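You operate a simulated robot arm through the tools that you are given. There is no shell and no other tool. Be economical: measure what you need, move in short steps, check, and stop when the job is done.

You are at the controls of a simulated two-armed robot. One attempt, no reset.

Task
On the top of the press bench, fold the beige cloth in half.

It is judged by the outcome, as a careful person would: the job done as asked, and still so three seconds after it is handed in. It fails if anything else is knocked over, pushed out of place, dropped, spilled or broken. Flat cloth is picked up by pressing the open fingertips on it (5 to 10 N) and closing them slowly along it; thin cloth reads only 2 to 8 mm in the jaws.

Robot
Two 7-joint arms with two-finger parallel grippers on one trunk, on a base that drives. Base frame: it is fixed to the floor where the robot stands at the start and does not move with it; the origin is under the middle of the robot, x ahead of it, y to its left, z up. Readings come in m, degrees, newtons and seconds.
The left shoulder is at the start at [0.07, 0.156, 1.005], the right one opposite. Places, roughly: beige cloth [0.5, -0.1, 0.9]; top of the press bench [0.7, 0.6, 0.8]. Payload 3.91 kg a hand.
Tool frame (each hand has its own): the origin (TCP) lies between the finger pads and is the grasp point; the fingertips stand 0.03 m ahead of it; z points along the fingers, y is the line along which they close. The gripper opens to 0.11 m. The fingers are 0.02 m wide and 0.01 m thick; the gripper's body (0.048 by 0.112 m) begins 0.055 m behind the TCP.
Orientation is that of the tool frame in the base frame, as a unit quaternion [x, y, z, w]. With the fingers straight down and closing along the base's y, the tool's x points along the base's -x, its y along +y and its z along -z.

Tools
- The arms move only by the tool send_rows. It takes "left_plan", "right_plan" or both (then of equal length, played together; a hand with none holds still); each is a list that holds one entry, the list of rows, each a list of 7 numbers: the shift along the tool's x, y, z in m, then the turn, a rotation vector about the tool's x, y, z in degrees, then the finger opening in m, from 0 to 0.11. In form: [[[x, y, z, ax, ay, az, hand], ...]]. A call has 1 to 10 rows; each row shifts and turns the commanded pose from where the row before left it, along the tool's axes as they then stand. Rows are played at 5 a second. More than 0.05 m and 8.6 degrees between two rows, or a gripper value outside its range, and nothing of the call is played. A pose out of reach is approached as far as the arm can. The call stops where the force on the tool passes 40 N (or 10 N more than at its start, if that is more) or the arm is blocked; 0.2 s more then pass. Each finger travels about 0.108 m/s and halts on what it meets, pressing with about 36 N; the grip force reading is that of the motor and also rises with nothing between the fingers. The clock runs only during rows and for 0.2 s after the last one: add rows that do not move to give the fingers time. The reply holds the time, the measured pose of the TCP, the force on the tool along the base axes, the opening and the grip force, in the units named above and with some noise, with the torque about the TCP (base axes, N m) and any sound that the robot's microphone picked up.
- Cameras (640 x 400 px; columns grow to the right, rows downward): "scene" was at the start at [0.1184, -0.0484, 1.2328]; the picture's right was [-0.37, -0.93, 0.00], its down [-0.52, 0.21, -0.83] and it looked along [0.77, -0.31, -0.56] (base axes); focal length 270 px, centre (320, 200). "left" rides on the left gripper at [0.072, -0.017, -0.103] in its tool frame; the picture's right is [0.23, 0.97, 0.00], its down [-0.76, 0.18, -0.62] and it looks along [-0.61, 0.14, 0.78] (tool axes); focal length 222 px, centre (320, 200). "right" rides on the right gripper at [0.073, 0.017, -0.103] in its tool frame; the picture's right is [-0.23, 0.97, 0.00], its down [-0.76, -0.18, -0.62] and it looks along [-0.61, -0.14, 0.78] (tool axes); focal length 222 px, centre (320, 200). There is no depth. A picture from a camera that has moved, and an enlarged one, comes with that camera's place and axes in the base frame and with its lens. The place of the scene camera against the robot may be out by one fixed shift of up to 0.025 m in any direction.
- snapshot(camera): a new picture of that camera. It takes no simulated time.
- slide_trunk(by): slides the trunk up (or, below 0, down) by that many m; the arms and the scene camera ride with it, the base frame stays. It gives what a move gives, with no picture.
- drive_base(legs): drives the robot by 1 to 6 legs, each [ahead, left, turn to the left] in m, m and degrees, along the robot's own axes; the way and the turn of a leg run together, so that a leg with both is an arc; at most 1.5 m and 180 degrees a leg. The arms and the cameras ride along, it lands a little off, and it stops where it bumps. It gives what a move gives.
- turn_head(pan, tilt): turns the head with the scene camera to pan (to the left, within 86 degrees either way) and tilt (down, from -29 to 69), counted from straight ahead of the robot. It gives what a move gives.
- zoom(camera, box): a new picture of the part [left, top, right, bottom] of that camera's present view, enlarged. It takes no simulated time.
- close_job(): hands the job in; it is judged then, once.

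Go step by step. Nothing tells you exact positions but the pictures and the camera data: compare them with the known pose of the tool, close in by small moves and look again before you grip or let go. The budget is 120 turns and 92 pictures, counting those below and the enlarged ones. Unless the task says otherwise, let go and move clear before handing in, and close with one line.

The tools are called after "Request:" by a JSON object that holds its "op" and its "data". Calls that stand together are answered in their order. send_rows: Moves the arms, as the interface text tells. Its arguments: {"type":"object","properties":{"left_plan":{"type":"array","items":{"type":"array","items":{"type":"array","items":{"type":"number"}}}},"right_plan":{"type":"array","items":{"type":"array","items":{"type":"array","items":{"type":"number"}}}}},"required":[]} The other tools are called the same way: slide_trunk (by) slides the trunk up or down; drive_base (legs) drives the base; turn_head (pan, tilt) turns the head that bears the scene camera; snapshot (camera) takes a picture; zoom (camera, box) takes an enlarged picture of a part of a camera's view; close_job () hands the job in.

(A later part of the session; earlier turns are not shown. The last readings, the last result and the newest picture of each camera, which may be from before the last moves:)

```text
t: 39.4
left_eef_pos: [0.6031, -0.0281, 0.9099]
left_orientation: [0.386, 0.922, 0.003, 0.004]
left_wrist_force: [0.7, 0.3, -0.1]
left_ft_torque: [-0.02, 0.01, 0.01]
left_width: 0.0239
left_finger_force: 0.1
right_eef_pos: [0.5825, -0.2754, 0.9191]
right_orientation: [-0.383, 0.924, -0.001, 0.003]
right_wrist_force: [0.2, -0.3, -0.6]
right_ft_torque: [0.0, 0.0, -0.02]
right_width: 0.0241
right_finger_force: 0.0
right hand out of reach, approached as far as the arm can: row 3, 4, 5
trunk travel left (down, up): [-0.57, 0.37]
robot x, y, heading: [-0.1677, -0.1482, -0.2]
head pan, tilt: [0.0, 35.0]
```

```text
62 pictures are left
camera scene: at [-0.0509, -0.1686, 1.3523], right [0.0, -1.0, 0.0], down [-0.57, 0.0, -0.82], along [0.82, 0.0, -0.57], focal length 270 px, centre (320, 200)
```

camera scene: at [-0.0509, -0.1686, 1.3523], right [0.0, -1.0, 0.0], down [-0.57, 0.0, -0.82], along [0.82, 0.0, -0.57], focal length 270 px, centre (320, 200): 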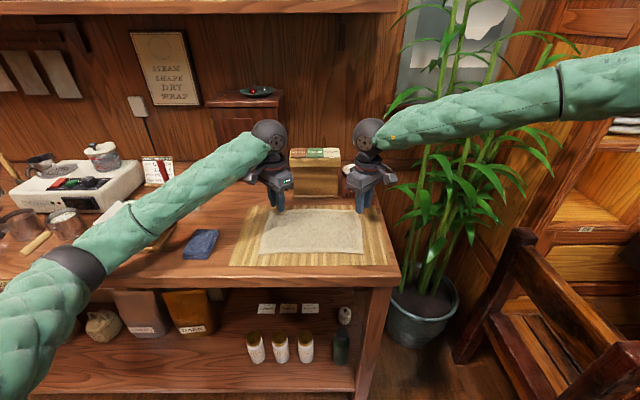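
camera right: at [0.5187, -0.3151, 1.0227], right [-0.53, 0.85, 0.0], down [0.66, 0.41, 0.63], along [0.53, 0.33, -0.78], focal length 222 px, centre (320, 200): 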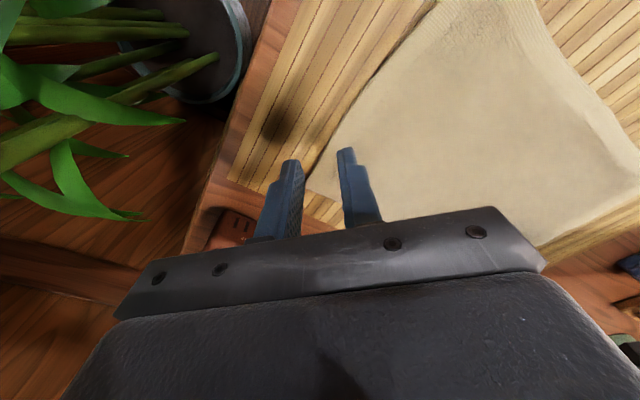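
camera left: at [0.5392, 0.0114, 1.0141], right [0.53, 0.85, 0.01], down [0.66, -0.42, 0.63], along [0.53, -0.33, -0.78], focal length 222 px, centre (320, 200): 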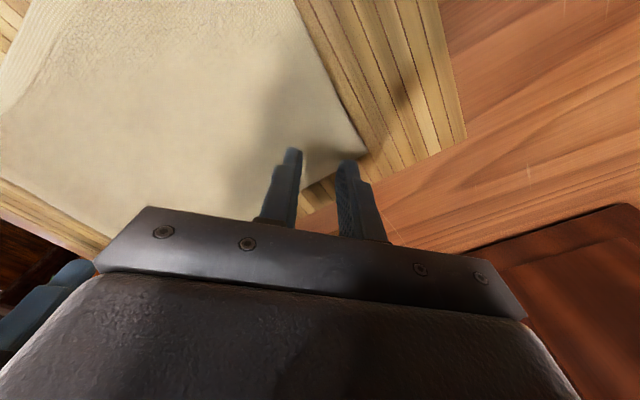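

The right arm's elbow is swung wide and limiting it. I'll raise the hands, back the base up so both arms straighten and the elbows clear the clutter, and put the trunk back to its starting height.

Request:
{"op": "send_rows", "data": {"left_plan": [[[0, 0, -0.04, 0, 0, 0, 0.024], [0, 0, -0.04, 0, 0, 0, 0.024], [0, 0, -0.04, 0, 0, 0, 0.024], [0, 0, 0, 0, 0, 0, 0.024]]], "right_plan": [[[0, 0, -0.04, 0, 0, 0, 0.024], [0, 0, -0.04, 0, 0, 0, 0.024], [0, 0, -0.04, 0, 0, 0, 0.024], [0, 0, 0, 0, 0, 0, 0.024]]]}}

Request:
{"op": "drive_base", "data": {"legs": [[-0.12, 0, 0]]}}

Request:
{"op": "slide_trunk", "data": {"by": -0.1}}

Request:
{"op": "snapshot", "data": {"camera": "scene"}}

```text
t: 40.4
left_eef_pos: [0.6084, -0.027, 1.0267]
left_orientation: [0.386, 0.922, 0.0, 0.0]
left_wrist_force: [0.0, -0.2, 1.1]
left_ft_torque: [0.01, 0.0, 0.0]
left_width: 0.0238
left_finger_force: 0.0
right_eef_pos: [0.5925, -0.2715, 1.0347]
right_orientation: [-0.383, 0.924, -0.002, -0.002]
right_wrist_force: [-0.4, 1.0, 0.7]
right_ft_torque: [0.05, 0.01, 0.03]
right_width: 0.0243
right_finger_force: 0.2
trunk travel left (down, up): [-0.57, 0.37]
robot x, y, heading: [-0.1704, -0.1481, -0.3]
head pan, tilt: [0.0, 35.0]
```

```text
t: 41.6
left_eef_pos: [0.4881, -0.026, 1.0289]
left_orientation: [0.384, 0.923, -0.001, 0.002]
left_wrist_force: [0.1, 1.0, 0.3]
left_ft_torque: [0.01, -0.02, 0.02]
left_width: 0.0242
left_finger_force: 0.2
right_eef_pos: [0.4738, -0.2689, 1.0366]
right_orientation: [-0.385, 0.923, -0.001, 0.0]
right_wrist_force: [0.5, 0.2, 1.1]
right_ft_torque: [0.0, -0.04, 0.0]
right_width: 0.0241
right_finger_force: 0.1
trunk travel left (down, up): [-0.57, 0.37]
robot x, y, heading: [-0.287, -0.1478, -0.0]
head pan, tilt: [0.0, 35.0]
```

```text
t: 42.9
left_eef_pos: [0.4889, -0.0256, 0.9287]
left_orientation: [0.383, 0.924, -0.001, 0.0]
left_wrist_force: [-1.1, 0.2, 0.4]
left_ft_torque: [0.0, -0.01, -0.02]
left_width: 0.0241
left_finger_force: 0.2
right_eef_pos: [0.4731, -0.2673, 0.9375]
right_orientation: [-0.385, 0.923, -0.002, 0.0]
right_wrist_force: [-0.6, 0.2, -0.3]
right_ft_torque: [0.02, -0.01, 0.03]
right_width: 0.0241
right_finger_force: 0.2
trunk travel left (down, up): [-0.47, 0.47]
robot x, y, heading: [-0.2829, -0.1466, -0.1]
head pan, tilt: [0.0, 35.0]
```

```text
61 pictures are left
camera scene: at [-0.1626, -0.1629, 1.2512], right [0.0, -1.0, 0.0], down [-0.57, 0.0, -0.82], along [0.82, 0.0, -0.57], focal length 270 px, centre (320, 200)
```

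scene: 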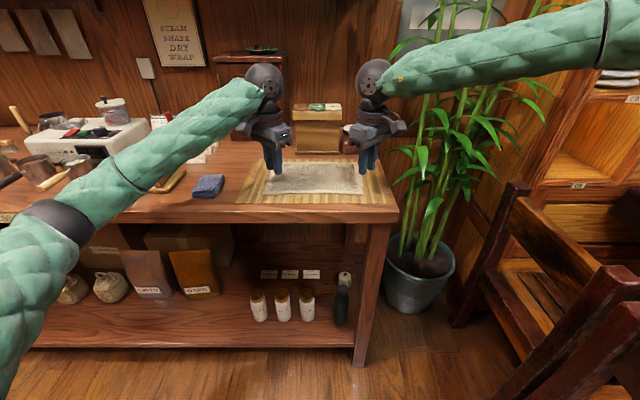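

Request:
{"op": "send_rows", "data": {"left_plan": [[[-0.017, 0.0166, 0, 0, 0, 0, 0.024], [-0.017, 0.0166, 0, 0, 0, 0, 0.024], [-0.017, 0.0166, 0, 0, 0, 0, 0.024], [-0.017, 0.0166, 0, 0, 0, 0, 0.024], [-0.016, 0.0166, 0, 0, 0, 0, 0.024], [0, 0, 0.018, 0, 0, 0, 0.024], [0, 0, 0, 0, 0, 0, 0.024]]], "right_plan": [[[-0.02, -0.0164, 0, 0, 0, 0, 0.024], [-0.02, -0.0164, 0, 0, 0, 0, 0.024], [-0.02, -0.0164, 0, 0, 0, 0, 0.024], [-0.021, -0.0164, 0, 0, 0, 0, 0.024], [-0.021, -0.0164, 0, 0, 0, 0, 0.024], [0, 0, 0.027, 0, 0, 0, 0.024], [0, 0, 0, 0, 0, 0, 0.024]]]}}

Request:
{"op": "snapshot", "data": {"camera": "scene"}}

```text
t: 44.5
left_eef_pos: [0.6071, -0.0276, 0.9137]
left_orientation: [0.383, 0.924, -0.001, 0.0]
left_wrist_force: [0.2, -0.1, -0.1]
left_ft_torque: [0.03, -0.04, -0.02]
left_width: 0.0239
left_finger_force: 0.2
right_eef_pos: [0.5493, -0.2895, 0.9188]
right_orientation: [-0.385, 0.923, -0.002, 0.001]
right_wrist_force: [-0.1, 0.5, -0.2]
right_ft_torque: [-0.04, -0.03, 0.0]
right_width: 0.0238
right_finger_force: 0.0
right hand out of reach, approached as far as the arm can: row 3, 4, 5, 6
trunk travel left (down, up): [-0.47, 0.47]
robot x, y, heading: [-0.2855, -0.1463, 0.1]
head pan, tilt: [0.0, 35.0]
```

```text
60 pictures are left
camera scene: at [-0.1627, -0.1631, 1.2511], right [0.0, -1.0, 0.0], down [-0.57, 0.0, -0.82], along [0.82, 0.0, -0.57], focal length 270 px, centre (320, 200)
```

scene: 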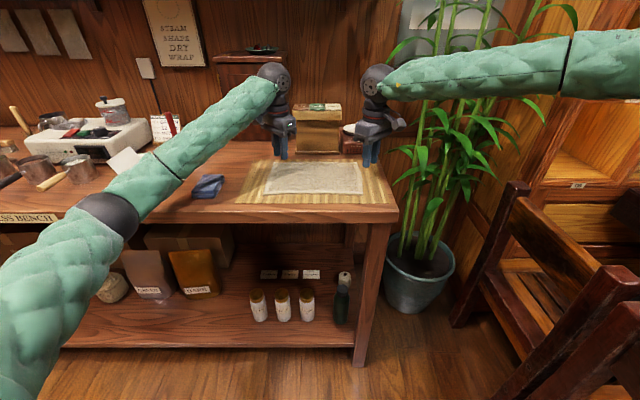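

The right elbow is swung straight out sideways. I'll lift that hand, return it to yaw 0 and stretch it forward high above the bench, to bring the elbow into a better posture.

Request:
{"op": "send_rows", "data": {"right_plan": [[[0, 0, -0.04, 0, 0, 0, 0.024], [0, 0, -0.04, 0, 0, 0, 0.024], [0, 0, -0.04, 0, 0, 7.5, 0.024], [0, 0, -0.04, 0, 0, 7.5, 0.024], [0, 0, -0.04, 0, 0, 7.5, 0.024], [0, 0, -0.03, 0, 0, 7.5, 0.024], [0, 0, 0, 0, 0, 7.5, 0.024], [0, 0, 0, 0, 0, 7.5, 0.024], [-0.03, 0, 0, 0, 0, 0, 0.024], [-0.03, 0, 0, 0, 0, 0, 0.024]]]}}

Request:
{"op": "send_rows", "data": {"right_plan": [[[-0.03, 0.02, 0, 0, 0, 0, 0.024], [-0.03, 0.02, 0, 0, 0, 0, 0.024], [-0.03, 0.01, 0, 0, 0, 0, 0.024], [0, 0, 0, 0, 0, 0, 0.024]]]}}

Request:
{"op": "snapshot", "data": {"camera": "scene"}}

```text
t: 46.7
left_eef_pos: [0.6078, -0.0272, 0.912]
left_orientation: [0.384, 0.923, 0.0, 0.001]
left_wrist_force: [0.2, 0.1, 0.0]
left_ft_torque: [-0.01, -0.01, 0.01]
left_width: 0.024
left_finger_force: 0.0
right_eef_pos: [0.5443, -0.2954, 1.1445]
right_orientation: [-0.001, 1.0, -0.001, 0.001]
right_wrist_force: [-0.8, -0.2, -0.6]
right_ft_torque: [0.01, 0.05, -0.02]
right_width: 0.0241
right_finger_force: 0.0
right hand out of reach, approached as far as the arm can: row 6, 9, 10
trunk travel left (down, up): [-0.47, 0.47]
robot x, y, heading: [-0.2885, -0.1522, 0.1]
head pan, tilt: [0.0, 35.0]
```

```text
t: 47.7
left_eef_pos: [0.6076, -0.0277, 0.9127]
left_orientation: [0.385, 0.923, -0.001, 0.001]
left_wrist_force: [-0.6, -1.3, 0.7]
left_ft_torque: [-0.02, -0.01, 0.0]
left_width: 0.024
left_finger_force: 0.1
right_eef_pos: [0.5522, -0.2975, 1.1251]
right_orientation: [-0.002, 1.0, -0.002, 0.0]
right_wrist_force: [0.3, 0.2, -1.0]
right_ft_torque: [0.0, -0.01, 0.01]
right_width: 0.0236
right_finger_force: 0.1
right hand out of reach, approached as far as the arm can: row 1, 2, 3
trunk travel left (down, up): [-0.47, 0.47]
robot x, y, heading: [-0.2873, -0.1514, -0.2]
head pan, tilt: [0.0, 35.0]
```

```text
59 pictures are left
camera scene: at [-0.1619, -0.163, 1.2509], right [0.0, -1.0, 0.0], down [-0.57, 0.0, -0.82], along [0.82, 0.0, -0.57], focal length 270 px, centre (320, 200)
```

scene: 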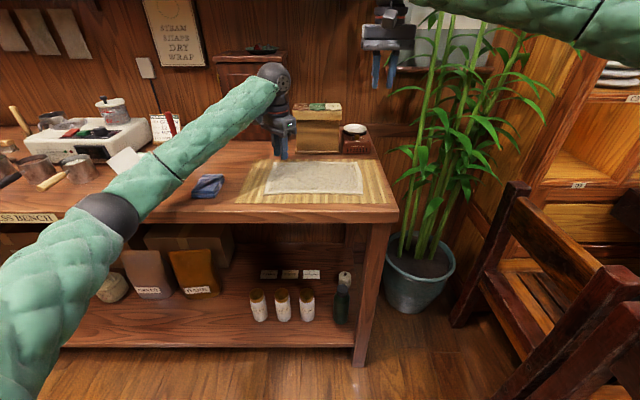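

The right arm seems stuck in a poor posture. I'll take it back to its home pose relative to the base to reset it, and look.

Request:
{"op": "send_rows", "data": {"right_plan": [[[0.034, -0.032, 0, 0, 0, 0, 0.024], [0.034, -0.032, 0, 0, 0, 0, 0.024], [0.034, -0.032, 0, 0, 0, 0, 0.024], [0.034, -0.032, 0, 0, 0, 0, 0.024], [0.034, -0.032, 0.01, 0, 0, 0, 0.024], [0.034, -0.032, 0.01, 0, 0, 0, 0.024], [0.034, -0.032, 0.01, 0, 0, 0, 0.024], [0.034, -0.032, 0.01, 0, 0, 0, 0.024], [0.034, -0.032, 0, 0, 0, 0, 0.024], [0, 0, 0, 0, 0, 0, 0.024]]]}}

Request:
{"op": "turn_head", "data": {"pan": -40, "tilt": 25}}

Request:
{"op": "snapshot", "data": {"camera": "scene"}}

```text
t: 49.9
left_eef_pos: [0.6075, -0.0266, 0.9112]
left_orientation: [0.384, 0.923, 0.0, 0.001]
left_wrist_force: [0.4, -0.5, 0.2]
left_ft_torque: [-0.02, 0.03, 0.0]
left_width: 0.0237
left_finger_force: 0.2
right_eef_pos: [0.2473, -0.5883, 1.0873]
right_orientation: [-0.003, 1.0, -0.002, -0.001]
right_wrist_force: [0.3, 1.4, 0.8]
right_ft_torque: [0.03, -0.03, -0.01]
right_width: 0.024
right_finger_force: 0.0
trunk travel left (down, up): [-0.47, 0.47]
robot x, y, heading: [-0.2901, -0.146, 0.3]
head pan, tilt: [0.0, 35.0]
```

```text
t: 51.0
left_eef_pos: [0.606, -0.0282, 0.9125]
left_orientation: [0.384, 0.923, -0.001, 0.001]
left_wrist_force: [0.5, -0.2, 0.3]
left_ft_torque: [0.0, 0.01, 0.02]
left_width: 0.0239
left_finger_force: 0.1
right_eef_pos: [0.2463, -0.5885, 1.0869]
right_orientation: [-0.003, 1.0, -0.002, 0.001]
right_wrist_force: [-0.8, -0.5, 0.3]
right_ft_torque: [0.01, 0.02, -0.01]
right_width: 0.0239
right_finger_force: 0.1
trunk travel left (down, up): [-0.47, 0.47]
robot x, y, heading: [-0.2855, -0.1455, -0.0]
head pan, tilt: [-40.0, 25.0]
```

```text
58 pictures are left
camera scene: at [-0.1798, -0.2223, 1.2667], right [-0.64, -0.77, 0.0], down [-0.32, 0.27, -0.91], along [0.69, -0.58, -0.42], focal length 270 px, centre (320, 200)
```

scene: 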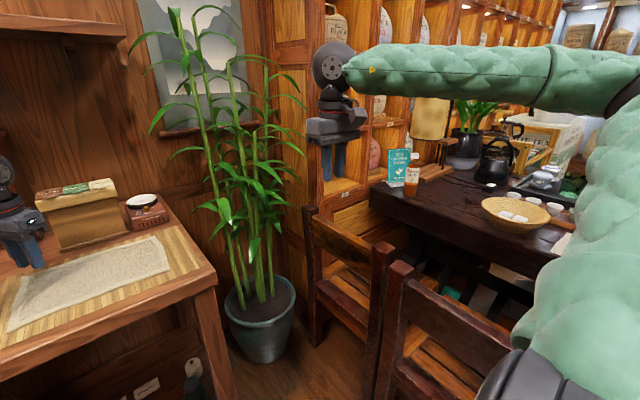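

The right elbow rides high, so that arm works better further to its own side. I'll lift and retract the left hand, then turn the base 15 degrees left so the right corner sits on the right arm's side.

Request:
{"op": "send_rows", "data": {"left_plan": [[[0, 0, -0.04, 0, 0, 0, 0.024], [0, 0, -0.04, 0, 0, 0, 0.024], [0.005, -0.04, 0, 0, 0, 0, 0.024], [0.005, -0.04, 0, 0, 0, 0, 0.024], [0.005, -0.04, 0, 0, 0, 0, 0.024], [0, -0.04, 0, 0, 0, 0, 0.024], [0, 0, 0, 0, 0, 0, 0.024]]]}}

Request:
{"op": "drive_base", "data": {"legs": [[0, 0, 15]]}}

Request:
{"op": "turn_head", "data": {"pan": -15, "tilt": 38}}

Request:
{"op": "snapshot", "data": {"camera": "scene"}}

```text
t: 52.6
left_eef_pos: [0.4819, -0.1294, 0.9919]
left_orientation: [0.385, 0.923, -0.001, 0.001]
left_wrist_force: [-0.1, 0.2, 0.2]
left_ft_torque: [0.0, -0.01, 0.01]
left_width: 0.0239
left_finger_force: 0.1
right_eef_pos: [0.247, -0.5883, 1.0869]
right_orientation: [-0.003, 1.0, -0.002, 0.0]
right_wrist_force: [-0.2, -0.7, -0.2]
right_ft_torque: [0.04, 0.02, 0.0]
right_width: 0.024
right_finger_force: 0.0
trunk travel left (down, up): [-0.47, 0.47]
robot x, y, heading: [-0.2875, -0.1501, -0.0]
head pan, tilt: [-40.0, 25.0]
```

```text
t: 53.9
left_eef_pos: [0.4524, 0.067, 0.9914]
left_orientation: [0.263, 0.965, -0.001, 0.0]
left_wrist_force: [-0.7, 0.1, -0.8]
left_ft_torque: [-0.05, 0.03, 0.0]
left_width: 0.0241
left_finger_force: 0.0
right_eef_pos: [0.3413, -0.4371, 1.0888]
right_orientation: [-0.133, 0.991, -0.002, 0.0]
right_wrist_force: [0.0, -0.8, 0.7]
right_ft_torque: [0.01, -0.02, -0.02]
right_width: 0.0238
right_finger_force: 0.2
trunk travel left (down, up): [-0.47, 0.47]
robot x, y, heading: [-0.2878, -0.1447, 15.0]
head pan, tilt: [-40.0, 25.0]
```

```text
t: 54.8
left_eef_pos: [0.4527, 0.0652, 0.9914]
left_orientation: [0.263, 0.965, 0.0, 0.0]
left_wrist_force: [-0.3, -0.5, 0.2]
left_ft_torque: [0.01, -0.03, -0.02]
left_width: 0.024
left_finger_force: 0.2
right_eef_pos: [0.3405, -0.4368, 1.0874]
right_orientation: [-0.132, 0.991, -0.001, 0.001]
right_wrist_force: [-0.5, 0.1, 0.0]
right_ft_torque: [0.0, -0.01, 0.01]
right_width: 0.024
right_finger_force: 0.1
trunk travel left (down, up): [-0.47, 0.47]
robot x, y, heading: [-0.2907, -0.147, 15.0]
head pan, tilt: [-15.0, 38.0]
```

```text
57 pictures are left
camera scene: at [-0.1657, -0.1503, 1.2465], right [0.0, -1.0, 0.0], down [-0.62, 0.0, -0.79], along [0.79, 0.0, -0.62], focal length 270 px, centre (320, 200)
```

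scene: 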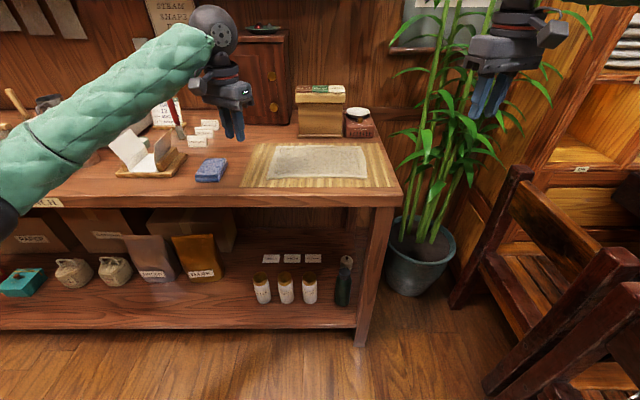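

Request:
{"op": "send_rows", "data": {"right_plan": [[[-0.0376, 0.01375, 0, 0, 0, 0, 0.024], [-0.0376, 0.01375, 0, 0, 0, 0, 0.024], [-0.0376, 0.01375, 0, 0, 0, 0, 0.024], [-0.0376, 0.01375, 0.01, 0, 0, 0, 0.024], [-0.0376, 0.01375, 0.02, 0, 0, 0, 0.024], [-0.0376, 0.01375, 0.03, 0, 0, 0, 0.024], [-0.0376, 0.01375, 0.03, 0, 0, 0, 0.024], [-0.0376, 0.01375, 0.03, 0, 0, 0, 0.024], [0, 0, 0.03, 0, 0, 0, 0.024], [0, 0, 0, 0, 0, 0, 0.024]]]}}

Request:
{"op": "snapshot", "data": {"camera": "scene"}}

```text
t: 57.0
left_eef_pos: [0.452, 0.0667, 0.9913]
left_orientation: [0.262, 0.965, 0.0, 0.0]
left_wrist_force: [-0.4, 0.4, 0.0]
left_ft_torque: [-0.01, 0.02, 0.0]
left_width: 0.0239
left_finger_force: 0.1
right_eef_pos: [0.6053, -0.2514, 0.9338]
right_orientation: [-0.132, 0.991, -0.001, 0.001]
right_wrist_force: [-0.1, 0.3, 1.0]
right_ft_torque: [-0.02, 0.02, 0.0]
right_width: 0.024
right_finger_force: 0.1
trunk travel left (down, up): [-0.47, 0.47]
robot x, y, heading: [-0.2881, -0.1473, 15.1]
head pan, tilt: [-15.0, 38.0]
```

```text
56 pictures are left
camera scene: at [-0.1656, -0.1495, 1.2464], right [0.0, -1.0, 0.0], down [-0.62, 0.0, -0.79], along [0.79, 0.0, -0.62], focal length 270 px, centre (320, 200)
```

scene: 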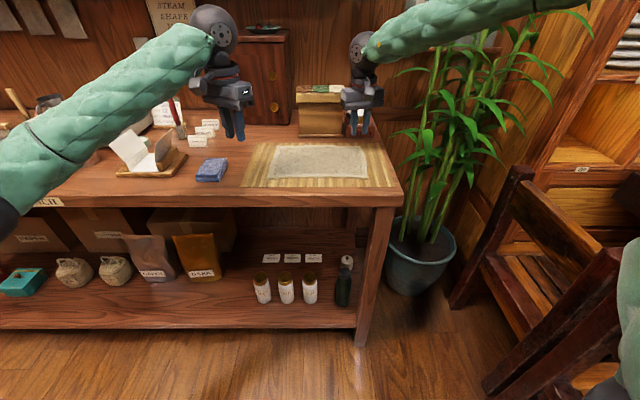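

The right hand reaches well now. I'll turn it a bit more diagonal and bring the left hand to its corner.

Request:
{"op": "send_rows", "data": {"left_plan": [[[-0.0362, -0.0005, 0, 0, 0, 0, 0.024], [-0.0362, -0.0005, 0, 0, 0, 0, 0.024], [-0.0362, -0.0005, 0, 0, 0, 0, 0.024], [-0.0362, -0.0005, 0, 0, 0, 0, 0.024], [-0.0362, -0.0005, 0, 0, 0, 0, 0.024], [0, 0, 0.03, 0, 0, 0, 0.024], [0, 0, 0.028, 0, 0, 0, 0.024], [0, 0, 0, 0, 0, 0, 0.024]]], "right_plan": [[[0, 0, 0, 0, 0, -8, 0.024], [0, 0, 0, 0, 0, -8, 0.024], [0, 0, 0, 0, 0, -8, 0.024], [0, 0, 0, 0, 0, 0, 0.024], [0, 0, 0, 0, 0, 0, 0.024], [0, 0, 0, 0, 0, 0, 0.024], [0, 0, 0, 0, 0, 0, 0.024], [0, 0, 0, 0, 0, 0, 0.024]]]}}

Request:
{"op": "snapshot", "data": {"camera": "left"}}

Request:
{"op": "snapshot", "data": {"camera": "right"}}

Request:
{"op": "snapshot", "data": {"camera": "scene"}}

```text
t: 58.8
left_eef_pos: [0.6068, -0.0299, 0.9359]
left_orientation: [0.263, 0.965, 0.0, 0.002]
left_wrist_force: [-0.3, -0.5, 0.0]
left_ft_torque: [0.0, 0.0, 0.01]
left_width: 0.024
left_finger_force: 0.1
right_eef_pos: [0.6042, -0.2532, 0.9364]
right_orientation: [-0.335, 0.942, -0.002, 0.0]
right_wrist_force: [0.6, 1.4, 0.1]
right_ft_torque: [0.01, 0.05, 0.0]
right_width: 0.0241
right_finger_force: 0.1
trunk travel left (down, up): [-0.47, 0.47]
robot x, y, heading: [-0.283, -0.1485, 14.7]
head pan, tilt: [-15.0, 38.0]
```

```text
55 pictures are left
camera left: at [0.5365, -0.0072, 1.0386], right [0.3, 0.95, 0.0], down [0.75, -0.23, 0.63], along [0.6, -0.19, -0.78], focal length 222 px, centre (320, 200)
```

left: 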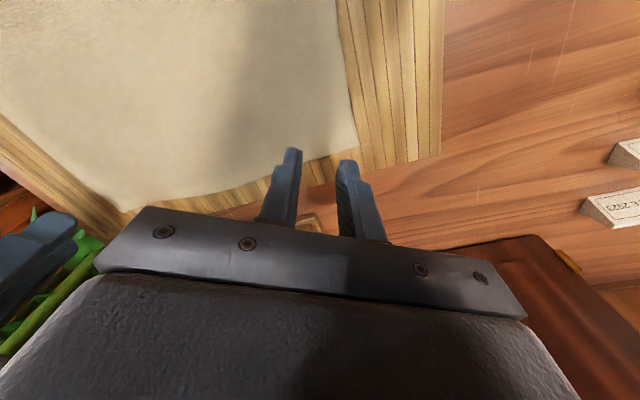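

```text
54 pictures are left
camera right: at [0.5359, -0.2857, 1.0409], right [-0.44, 0.9, 0.0], down [0.7, 0.34, 0.62], along [0.56, 0.27, -0.78], focal length 222 px, centre (320, 200)
```

right: 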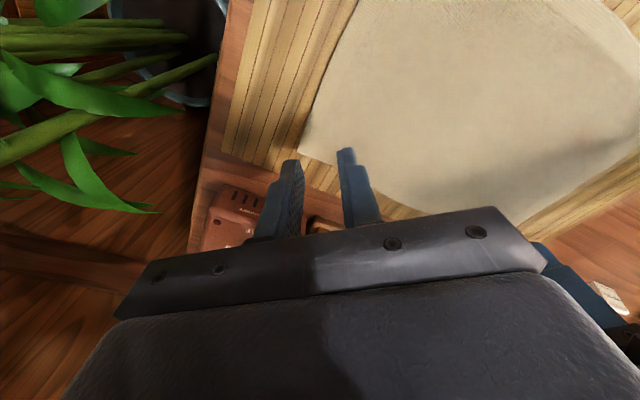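

```text
53 pictures are left
camera scene: at [-0.1658, -0.1501, 1.2465], right [0.0, -1.0, 0.0], down [-0.62, 0.0, -0.79], along [0.79, 0.0, -0.62], focal length 270 px, centre (320, 200)
```

scene: 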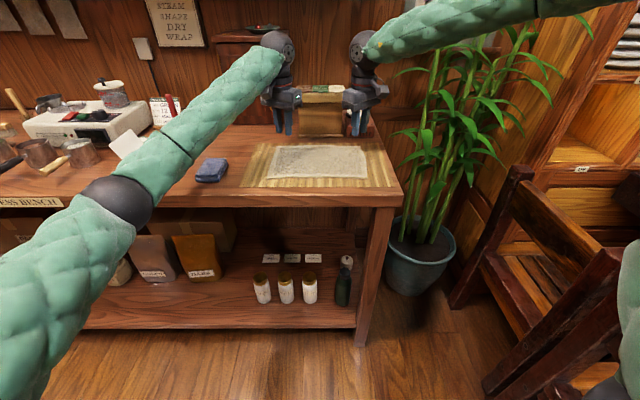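

Corners come out at about (0.626, -0.003) and (0.626, -0.266). I'll nudge the right hand 1 cm inward and go down close to contact.

Request:
{"op": "send_rows", "data": {"left_plan": [[[0, 0, 0.02, 0, 0, 0, 0.024], [0, 0, 0.018, 0, 0, 0, 0.024], [0, 0, 0.008, 0, 0, 0, 0.024], [0, 0, 0, 0, 0, 0, 0.024], [0, 0, 0, 0, 0, 0, 0.024]]], "right_plan": [[[-0.0063, 0.0078, 0.02, 0, 0, 0, 0.024], [0, 0, 0.018, 0, 0, 0, 0.024], [0, 0, 0.008, 0, 0, 0, 0.024], [0, 0, 0, 0, 0, 0, 0.024], [0, 0, 0, 0, 0, 0, 0.024]]]}}

```text
t: 60.0
left_eef_pos: [0.6074, -0.0288, 0.8868]
left_orientation: [0.262, 0.965, 0.0, 0.001]
left_wrist_force: [-1.0, -0.8, 0.5]
left_ft_torque: [-0.01, 0.01, 0.02]
left_width: 0.0239
left_finger_force: 0.1
right_eef_pos: [0.6052, -0.2425, 0.8896]
right_orientation: [-0.334, 0.942, -0.002, 0.0]
right_wrist_force: [-0.2, -0.3, -0.1]
right_ft_torque: [-0.01, -0.01, 0.03]
right_width: 0.0239
right_finger_force: 0.0
trunk travel left (down, up): [-0.47, 0.47]
robot x, y, heading: [-0.2833, -0.1482, 14.9]
head pan, tilt: [-15.0, 38.0]
```

Request:
{"op": "send_rows", "data": {"left_plan": [[[0, 0, 0.003, 0, 0, 0, 0.024], [0, 0, 0.002, 0, 0, 0, 0.024], [0, 0, 0, 0, 0, 0, 0.024]]], "right_plan": [[[0, 0, 0.003, 0, 0, 0, 0.024], [0, 0, 0.003, 0, 0, 0, 0.024], [0, 0, 0, 0, 0, 0, 0.024]]]}}

Request:
{"op": "snapshot", "data": {"camera": "left"}}

Request:
{"op": "snapshot", "data": {"camera": "right"}}

```text
t: 60.8
left_eef_pos: [0.6079, -0.0283, 0.8852]
left_orientation: [0.262, 0.965, 0.001, 0.002]
left_wrist_force: [2.1, -0.6, 5.7]
left_ft_torque: [-0.01, -0.01, -0.02]
left_width: 0.0241
left_finger_force: 0.1
right_eef_pos: [0.6044, -0.2434, 0.8849]
right_orientation: [-0.334, 0.943, -0.002, 0.001]
right_wrist_force: [0.1, -0.6, 0.2]
right_ft_torque: [-0.01, -0.03, 0.01]
right_width: 0.0241
right_finger_force: 0.0
trunk travel left (down, up): [-0.47, 0.47]
robot x, y, heading: [-0.2892, -0.1473, 15.0]
head pan, tilt: [-15.0, 38.0]
```

```text
52 pictures are left
camera left: at [0.5365, -0.006, 0.987], right [0.3, 0.95, 0.0], down [0.74, -0.23, 0.63], along [0.6, -0.19, -0.78], focal length 222 px, centre (320, 200)
```

left: 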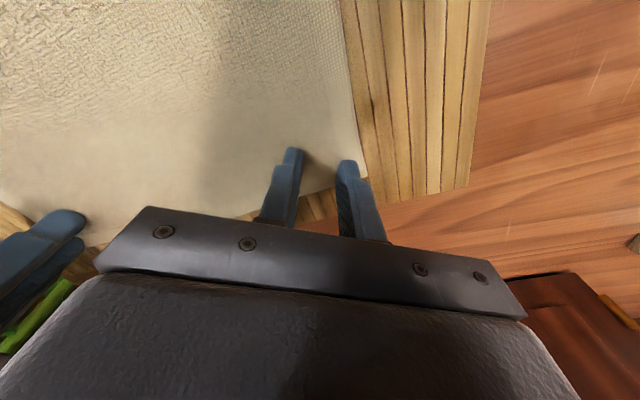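

```text
51 pictures are left
camera right: at [0.5361, -0.2766, 0.9896], right [-0.44, 0.9, 0.0], down [0.7, 0.34, 0.62], along [0.56, 0.27, -0.78], focal length 222 px, centre (320, 200)
```

right: 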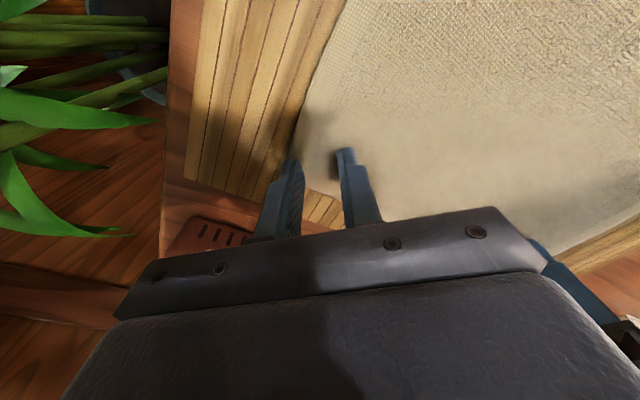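

The left hand is in contact at about 6 N on the corner. I'll bring the right one down the last few millimetres.

Request:
{"op": "send_rows", "data": {"right_plan": [[[0, 0.004, 0.001, 0, 0, 0, 0.024], [0, 0, 0.003, 0, 0, 0, 0.024], [0, 0, 0, 0, 0, 0, 0.024]]]}}

```text
t: 61.5
left_eef_pos: [0.6055, -0.0278, 0.8846]
left_orientation: [0.262, 0.965, 0.0, 0.001]
left_wrist_force: [1.4, -0.6, 4.4]
left_ft_torque: [-0.01, -0.07, -0.04]
left_width: 0.0237
left_finger_force: 0.1
right_eef_pos: [0.6009, -0.2406, 0.8833]
right_orientation: [-0.334, 0.943, -0.003, 0.003]
right_wrist_force: [4.0, 0.3, 13.7]
right_ft_torque: [0.05, -0.1, -0.02]
right_width: 0.0238
right_finger_force: 0.0
trunk travel left (down, up): [-0.47, 0.47]
robot x, y, heading: [-0.2845, -0.1473, 14.9]
head pan, tilt: [-15.0, 38.0]
```

Request:
{"op": "send_rows", "data": {"left_plan": [[[0, 0, 0.0005, 0, 0, 0, 0.024], [0, 0, 0, 0, 0, 0, 0.02], [0, 0, 0, 0, 0, 0, 0.017], [0, 0, 0, 0, 0, 0, 0.014], [0, 0, 0, 0, 0, 0, 0.011], [0, 0, 0, 0, 0, 0, 0.008], [0, 0, 0, 0, 0, 0, 0.005], [0, 0, 0, 0, 0, 0, 0.002], [0, 0, 0, 0, 0, 0, 0], [0, 0, 0, 0, 0, 0, 0]]], "right_plan": [[[0, 0, -0.0015, 0, 0, 0, 0.024], [0, 0, 0, 0, 0, 0, 0.02], [0, 0, 0, 0, 0, 0, 0.017], [0, 0, 0, 0, 0, 0, 0.014], [0, 0, 0, 0, 0, 0, 0.011], [0, 0, 0, 0, 0, 0, 0.008], [0, 0, 0, 0, 0, 0, 0.005], [0, 0, 0, 0, 0, 0, 0.002], [0, 0, 0, 0, 0, 0, 0], [0, 0, 0, 0, 0, 0, 0]]]}}

Request:
{"op": "snapshot", "data": {"camera": "left"}}

Request:
{"op": "snapshot", "data": {"camera": "right"}}

```text
t: 63.8
left_eef_pos: [0.6067, -0.0281, 0.8828]
left_orientation: [0.262, 0.965, 0.0, 0.003]
left_wrist_force: [0.0, -2.6, 10.3]
left_ft_torque: [-0.06, -0.01, 0.01]
left_width: 0.0037
left_finger_force: 36.1
right_eef_pos: [0.5986, -0.2402, 0.8847]
right_orientation: [-0.334, 0.943, -0.003, 0.001]
right_wrist_force: [0.4, 1.8, 8.6]
right_ft_torque: [0.04, 0.02, -0.01]
right_width: 0.0001
right_finger_force: 35.9
trunk travel left (down, up): [-0.47, 0.47]
robot x, y, heading: [-0.2879, -0.1464, 15.0]
head pan, tilt: [-15.0, 38.0]
```

```text
50 pictures are left
camera left: at [0.5354, -0.0059, 0.9865], right [0.3, 0.95, 0.0], down [0.74, -0.23, 0.63], along [0.6, -0.19, -0.78], focal length 222 px, centre (320, 200)
```

left: 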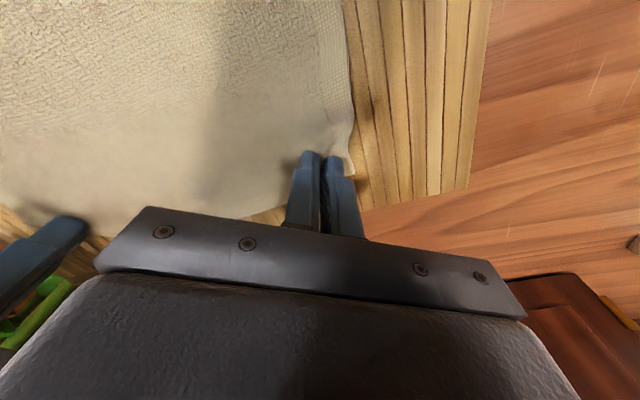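

```text
49 pictures are left
camera right: at [0.5322, -0.273, 0.988], right [-0.44, 0.9, 0.0], down [0.7, 0.34, 0.62], along [0.56, 0.27, -0.78], focal length 222 px, centre (320, 200)
```

right: 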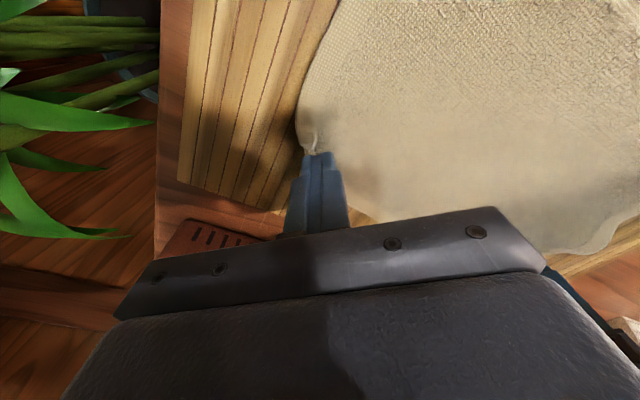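

The left hand has cloth (3.7 mm) but the right missed. I'll reopen the right, which also smooths the cloth, and look.

Request:
{"op": "send_rows", "data": {"right_plan": [[[0, 0, 0, 0, 0, 0, 0.01], [0, 0, 0, 0, 0, 0, 0.02], [0, 0, 0, 0, 0, 0, 0.03], [0, 0, -0.01, 0, 0, 0, 0.03], [0, 0, 0, 0, 0, 0, 0.03]]]}}

Request:
{"op": "snapshot", "data": {"camera": "right"}}

```text
t: 65.0
left_eef_pos: [0.6057, -0.0289, 0.8826]
left_orientation: [0.262, 0.965, 0.0, 0.002]
left_wrist_force: [-1.8, -1.0, 12.7]
left_ft_torque: [0.0, -0.03, 0.0]
left_width: 0.0036
left_finger_force: 36.0
right_eef_pos: [0.6006, -0.2403, 0.8931]
right_orientation: [-0.335, 0.942, -0.001, 0.001]
right_wrist_force: [0.4, 0.0, 0.5]
right_ft_torque: [-0.06, -0.01, 0.05]
right_width: 0.0299
right_finger_force: 0.0
trunk travel left (down, up): [-0.47, 0.47]
robot x, y, heading: [-0.2886, -0.1483, 15.1]
head pan, tilt: [-15.0, 38.0]
```

```text
48 pictures are left
camera right: at [0.5324, -0.273, 0.998], right [-0.44, 0.9, 0.0], down [0.7, 0.34, 0.62], along [0.56, 0.27, -0.78], focal length 222 px, centre (320, 200)
```

right: 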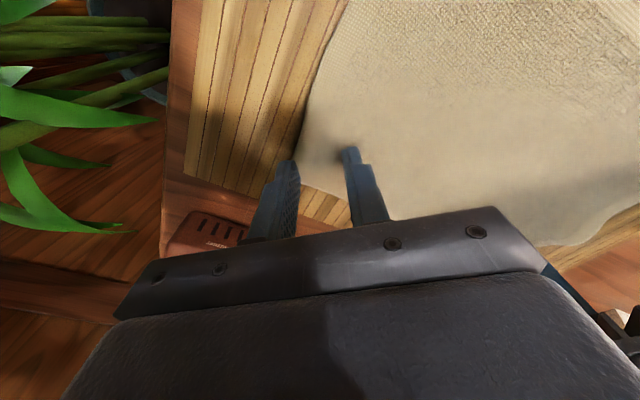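

The cloth's right side edge is now at y of about -0.257, so the outer finger was off it. I'll shift inward and press again.

Request:
{"op": "send_rows", "data": {"right_plan": [[[-0.011, 0.0072, 0, 0, 0, 0, 0.026], [0, 0, 0.007, 0, 0, 0, 0.026], [0, 0, 0.0025, 0, 0, 0, 0.026], [0, 0, 0, 0, 0, 0, 0.026]]]}}

Request:
{"op": "snapshot", "data": {"camera": "right"}}

```text
t: 66.0
left_eef_pos: [0.6057, -0.0287, 0.8811]
left_orientation: [0.263, 0.965, 0.0, 0.002]
left_wrist_force: [-1.2, 1.1, 11.6]
left_ft_torque: [0.0, -0.01, -0.03]
left_width: 0.0036
left_finger_force: 35.6
right_eef_pos: [0.6049, -0.2287, 0.8834]
right_orientation: [-0.335, 0.942, -0.002, 0.003]
right_wrist_force: [0.6, -0.7, 4.7]
right_ft_torque: [-0.07, -0.02, -0.04]
right_width: 0.0262
right_finger_force: 0.0
trunk travel left (down, up): [-0.47, 0.47]
robot x, y, heading: [-0.2851, -0.1466, 15.0]
head pan, tilt: [-15.0, 38.0]
```

```text
47 pictures are left
camera right: at [0.5373, -0.2621, 0.9884], right [-0.44, 0.9, 0.0], down [0.7, 0.34, 0.62], along [0.56, 0.27, -0.78], focal length 222 px, centre (320, 200)
```

right: 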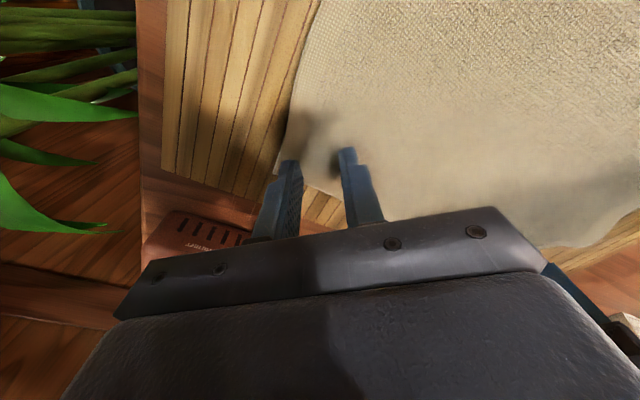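

Request:
{"op": "send_rows", "data": {"right_plan": [[[0, 0, 0.001, 0, 0, 0, 0.023], [0, 0, 0, 0, 0, 0, 0.02], [0, 0, 0, 0, 0, 0, 0.017], [0, 0, 0, 0, 0, 0, 0.014], [0, 0, 0, 0, 0, 0, 0.011], [0, 0, 0, 0, 0, 0, 0.008], [0, 0, 0, 0, 0, 0, 0.005], [0, 0, 0, 0, 0, 0, 0.002], [0, 0, 0, 0, 0, 0, 0], [0, 0, 0, 0, 0, 0, 0]]]}}

Request:
{"op": "snapshot", "data": {"camera": "right"}}

```text
t: 68.2
left_eef_pos: [0.6061, -0.0281, 0.8823]
left_orientation: [0.262, 0.965, 0.0, 0.003]
left_wrist_force: [2.3, -1.4, 9.4]
left_ft_torque: [-0.04, -0.1, -0.01]
left_width: 0.0036
left_finger_force: 36.0
right_eef_pos: [0.6062, -0.2309, 0.8827]
right_orientation: [-0.335, 0.942, -0.003, 0.001]
right_wrist_force: [0.3, 1.9, 12.1]
right_ft_torque: [0.07, -0.03, 0.02]
right_width: 0.0024
right_finger_force: 36.0
trunk travel left (down, up): [-0.47, 0.47]
robot x, y, heading: [-0.284, -0.1485, 14.9]
head pan, tilt: [-15.0, 38.0]
```

```text
46 pictures are left
camera right: at [0.5372, -0.2615, 0.9878], right [-0.44, 0.9, 0.0], down [0.7, 0.34, 0.62], along [0.56, 0.27, -0.78], focal length 222 px, centre (320, 200)
```

right: 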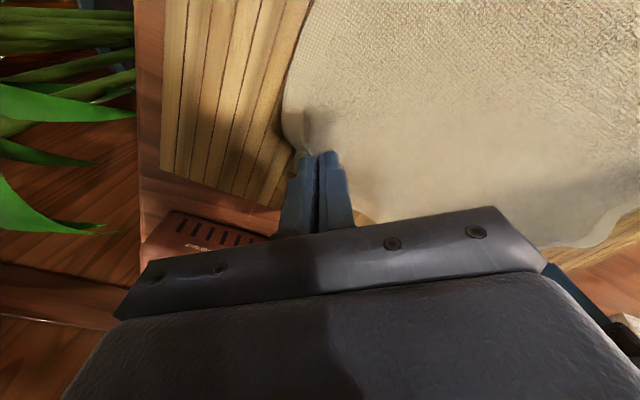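

Both hands read cloth now. I'll lift 4 cm and check the grips.

Request:
{"op": "send_rows", "data": {"left_plan": [[[0, 0, -0.01, 0, 0, 0, 0], [0, 0, -0.015, 0, 0, 0, 0], [0, 0, -0.015, 0, 0, 0, 0], [0, 0, 0, 0, 0, 0, 0]]], "right_plan": [[[0, 0, -0.01, 0, 0, 0, 0], [0, 0, -0.015, 0, 0, 0, 0], [0, 0, -0.015, 0, 0, 0, 0], [0, 0, 0, 0, 0, 0, 0]]]}}

Request:
{"op": "zoom", "data": {"camera": "scene", "box": [220, 80, 420, 220]}}

```text
t: 69.2
left_eef_pos: [0.607, -0.0288, 0.9219]
left_orientation: [0.262, 0.965, 0.0, 0.001]
left_wrist_force: [0.0, -0.8, -0.5]
left_ft_torque: [0.03, 0.01, 0.01]
left_width: 0.0033
left_finger_force: 35.9
right_eef_pos: [0.6088, -0.2274, 0.9211]
right_orientation: [-0.334, 0.943, -0.003, 0.0]
right_wrist_force: [-0.6, 0.3, -0.2]
right_ft_torque: [0.01, 0.03, 0.0]
right_width: 0.0023
right_finger_force: 36.0
trunk travel left (down, up): [-0.47, 0.47]
robot x, y, heading: [-0.2889, -0.1485, 14.9]
head pan, tilt: [-15.0, 38.0]
```

```text
2.86 times, centred on (320, 150) of scene
camera zoom: at [-0.1653, -0.1502, 1.2463], right [0.0, -1.0, 0.0], down [-0.62, 0.0, -0.79], along [0.79, 0.0, -0.62], focal length 772 px, centre (320, 343)
```

zoom: 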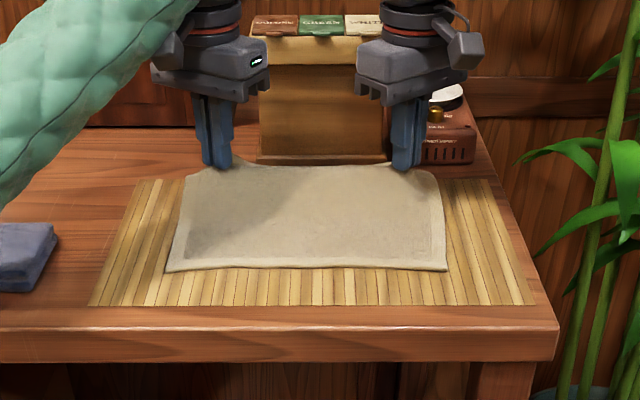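

Both corners are held and the far edge is lifting cleanly. I'll start arcing the edge toward me over the cloth's middle (x of about 0.533).

Request:
{"op": "send_rows", "data": {"left_plan": [[[0.0086, -0.0051, -0.013, 0, 0, 0, 0], [0.0155, -0.0091, -0.013, 0, 0, 0, 0], [0.01725, -0.0101, -0.006, 0, 0, 0, 0], [0.01725, -0.0101, -0.002, 0, 0, 0, 0], [0.01725, -0.0101, 0.001, 0, 0, 0, 0], [0, 0, 0, 0, 0, 0, 0]]], "right_plan": [[[0.0078, 0.0063, -0.013, 0, 0, 0, 0], [0.014, 0.0113, -0.013, 0, 0, 0, 0], [0.0155, 0.0126, -0.006, 0, 0, 0, 0], [0.0155, 0.0126, -0.002, 0, 0, 0, 0], [0.0155, 0.0126, 0.001, 0, 0, 0, 0], [0, 0, 0, 0, 0, 0, 0]]]}}

Request:
{"op": "zoom", "data": {"camera": "scene", "box": [220, 80, 420, 220]}}

Request:
{"op": "snapshot", "data": {"camera": "right"}}

```text
t: 70.5
left_eef_pos: [0.5183, -0.0276, 0.9556]
left_orientation: [0.262, 0.965, 0.0, 0.001]
left_wrist_force: [-1.0, -0.8, 0.1]
left_ft_torque: [-0.04, 0.01, 0.01]
left_width: 0.0035
left_finger_force: 36.1
right_eef_pos: [0.5169, -0.2271, 0.9555]
right_orientation: [-0.335, 0.942, -0.002, -0.001]
right_wrist_force: [0.2, 1.4, -0.3]
right_ft_torque: [0.03, -0.02, -0.02]
right_width: 0.0023
right_finger_force: 35.7
trunk travel left (down, up): [-0.47, 0.47]
robot x, y, heading: [-0.2881, -0.1467, 14.7]
head pan, tilt: [-15.0, 38.0]
```

```text
2.86 times, centred on (320, 150) of scene
camera zoom: at [-0.1649, -0.1503, 1.2463], right [0.0, -1.0, 0.0], down [-0.62, 0.0, -0.79], along [0.79, 0.0, -0.62], focal length 772 px, centre (320, 343)
```

zoom: 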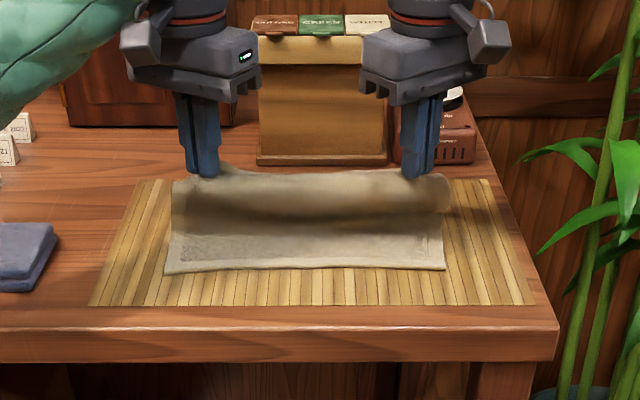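

```text
43 pictures are left
camera right: at [0.4498, -0.2599, 1.0596], right [-0.44, 0.9, 0.0], down [0.7, 0.34, 0.62], along [0.56, 0.27, -0.78], focal length 222 px, centre (320, 200)
```

right: 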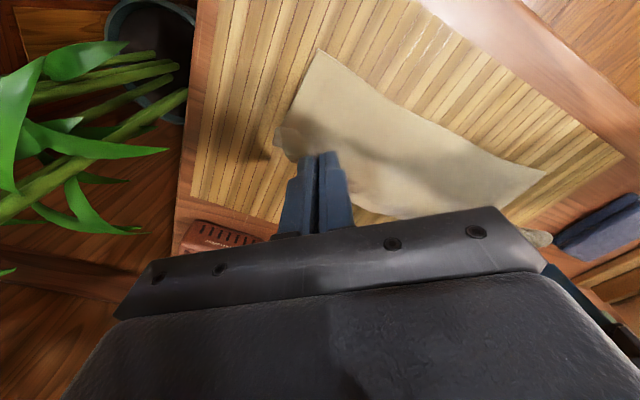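

Request:
{"op": "send_rows", "data": {"left_plan": [[[0.01725, -0.0101, 0.006, 0, 0, 0, 0], [0.0155, -0.0091, 0.011, 0, 0, 0, 0], [0.0121, -0.0071, 0.014, 0, 0, 0, 0], [0.0086, -0.0051, 0.014, 0, 0, 0, 0], [0, 0, 0, 0, 0, 0, 0]]], "right_plan": [[[0.0155, 0.0126, 0.006, 0, 0, 0, 0], [0.014, 0.0113, 0.011, 0, 0, 0, 0], [0.0109, 0.0088, 0.014, 0, 0, 0, 0], [0.0078, 0.0063, 0.014, 0, 0, 0, 0], [0, 0, 0, 0, 0, 0, 0]]]}}

Request:
{"op": "zoom", "data": {"camera": "scene", "box": [220, 80, 420, 220]}}

Request:
{"op": "snapshot", "data": {"camera": "right"}}

Request:
{"op": "snapshot", "data": {"camera": "left"}}

```text
t: 71.8
left_eef_pos: [0.4582, -0.0279, 0.9115]
left_orientation: [0.263, 0.965, 0.0, 0.001]
left_wrist_force: [0.3, -0.8, 0.0]
left_ft_torque: [-0.03, 0.01, 0.01]
left_width: 0.0033
left_finger_force: 36.7
right_eef_pos: [0.4538, -0.2285, 0.9092]
right_orientation: [-0.335, 0.942, -0.002, 0.001]
right_wrist_force: [0.3, 1.2, -0.9]
right_ft_torque: [-0.03, -0.01, -0.01]
right_width: 0.0024
right_finger_force: 36.1
trunk travel left (down, up): [-0.47, 0.47]
robot x, y, heading: [-0.2876, -0.1476, 15.1]
head pan, tilt: [-15.0, 38.0]
```

```text
2.86 times, centred on (320, 150) of scene
camera zoom: at [-0.1659, -0.1502, 1.2465], right [0.0, -1.0, 0.0], down [-0.62, 0.0, -0.79], along [0.79, 0.0, -0.62], focal length 772 px, centre (320, 343)
```

zoom: 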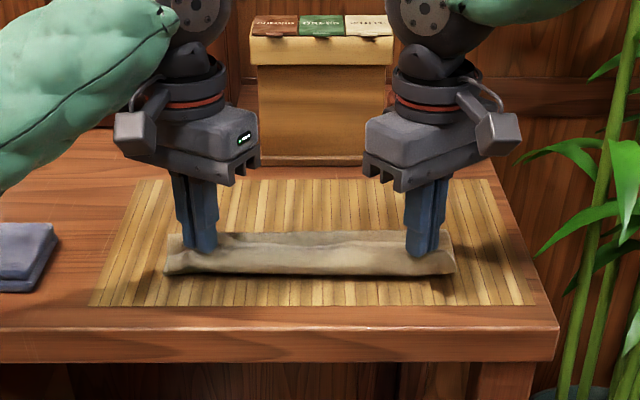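

```text
41 pictures are left
camera right: at [0.3854, -0.2611, 1.0147], right [-0.44, 0.9, 0.0], down [0.7, 0.34, 0.62], along [0.56, 0.27, -0.78], focal length 222 px, centre (320, 200)
```

right: 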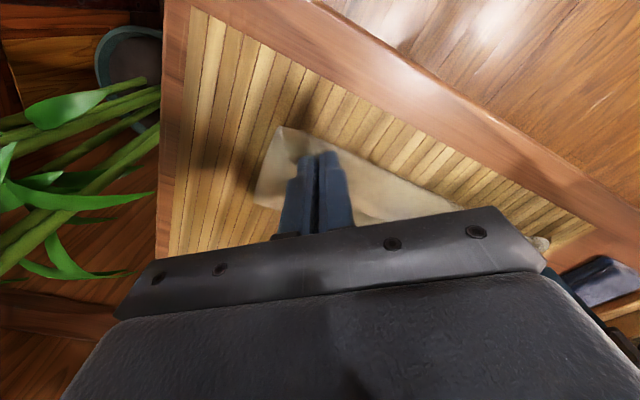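

```text
40 pictures are left
camera left: at [0.3872, -0.0053, 1.0145], right [0.3, 0.95, 0.0], down [0.75, -0.23, 0.63], along [0.6, -0.19, -0.78], focal length 222 px, centre (320, 200)
```

left: 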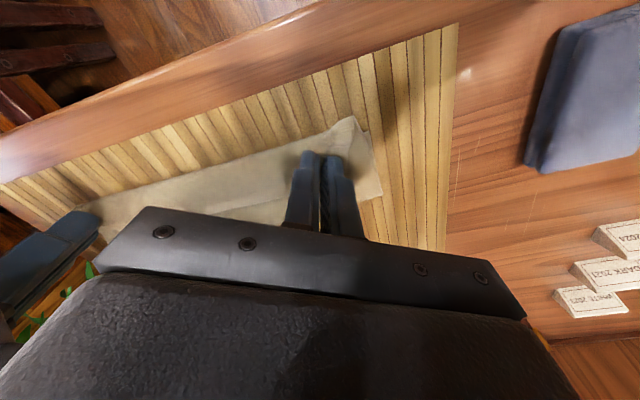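

Request:
{"op": "zoom", "data": {"camera": "scene", "box": [260, 140, 390, 200]}}

```text
4.92 times, centred on (325, 170) of scene
camera zoom: at [-0.1659, -0.1502, 1.2465], right [0.0, -1.0, 0.0], down [-0.62, 0.0, -0.79], along [0.79, 0.0, -0.62], focal length 1330 px, centre (295, 348)
```

zoom: 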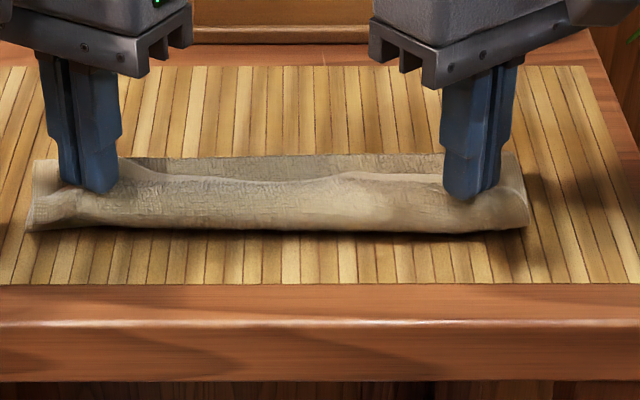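

The hem hangs just in front of the near edge. I'll move slightly away (+x about 1 cm) while lowering, so the hem lays outward in line with the lower edge.

Request:
{"op": "send_rows", "data": {"left_plan": [[[0, 0, 0.006, 0, 0, 0, 0], [-0.0043, 0.0025, 0.006, 0, 0, 0, 0], [-0.0043, 0.0025, 0.006, 0, 0, 0, 0], [0, 0, 0.002, 0, 0, 0, 0], [0, 0, 0, 0, 0, 0, 0]]], "right_plan": [[[0, 0, 0.006, 0, 0, 0, 0], [-0.0047, -0.0038, 0.006, 0, 0, 0, 0], [-0.0047, -0.0038, 0.006, 0, 0, 0, 0], [0, 0, 0, 0, 0, 0, 0], [0, 0, 0, 0, 0, 0, 0]]]}}

Request:
{"op": "zoom", "data": {"camera": "scene", "box": [260, 140, 390, 200]}}

Request:
{"op": "snapshot", "data": {"camera": "left"}}

```text
t: 73.0
left_eef_pos: [0.4681, -0.0311, 0.8903]
left_orientation: [0.262, 0.965, 0.0, 0.001]
left_wrist_force: [0.4, -0.7, 3.8]
left_ft_torque: [-0.03, -0.01, 0.0]
left_width: 0.0036
left_finger_force: 36.3
right_eef_pos: [0.4655, -0.2286, 0.8916]
right_orientation: [-0.334, 0.942, -0.002, 0.001]
right_wrist_force: [-1.3, 0.7, 0.8]
right_ft_torque: [0.0, 0.03, 0.01]
right_width: 0.0023
right_finger_force: 36.3
trunk travel left (down, up): [-0.47, 0.47]
robot x, y, heading: [-0.2856, -0.1495, 15.0]
head pan, tilt: [-15.0, 38.0]
```

```text
4.92 times, centred on (325, 170) of scene
camera zoom: at [-0.1658, -0.1503, 1.2465], right [0.0, -1.0, 0.0], down [-0.62, 0.0, -0.79], along [0.79, 0.0, -0.62], focal length 1330 px, centre (295, 348)
```

zoom: 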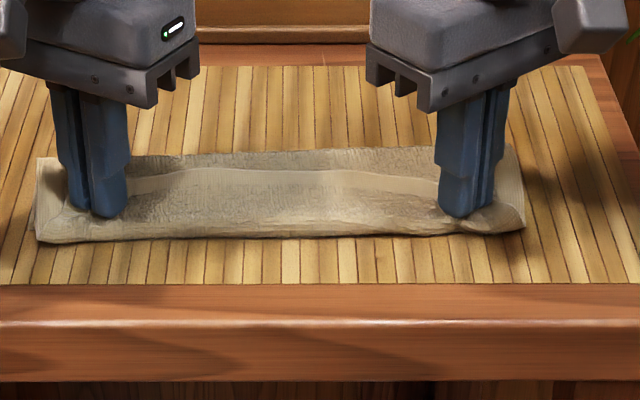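

```text
37 pictures are left
camera left: at [0.3964, -0.0072, 0.9938], right [0.3, 0.95, 0.0], down [0.75, -0.23, 0.62], along [0.6, -0.19, -0.78], focal length 222 px, centre (320, 200)
```

left: 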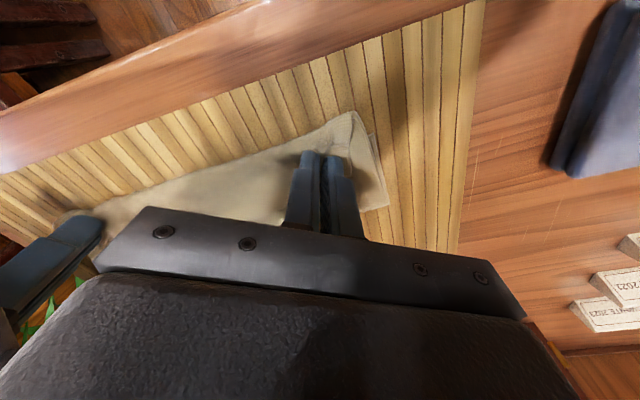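

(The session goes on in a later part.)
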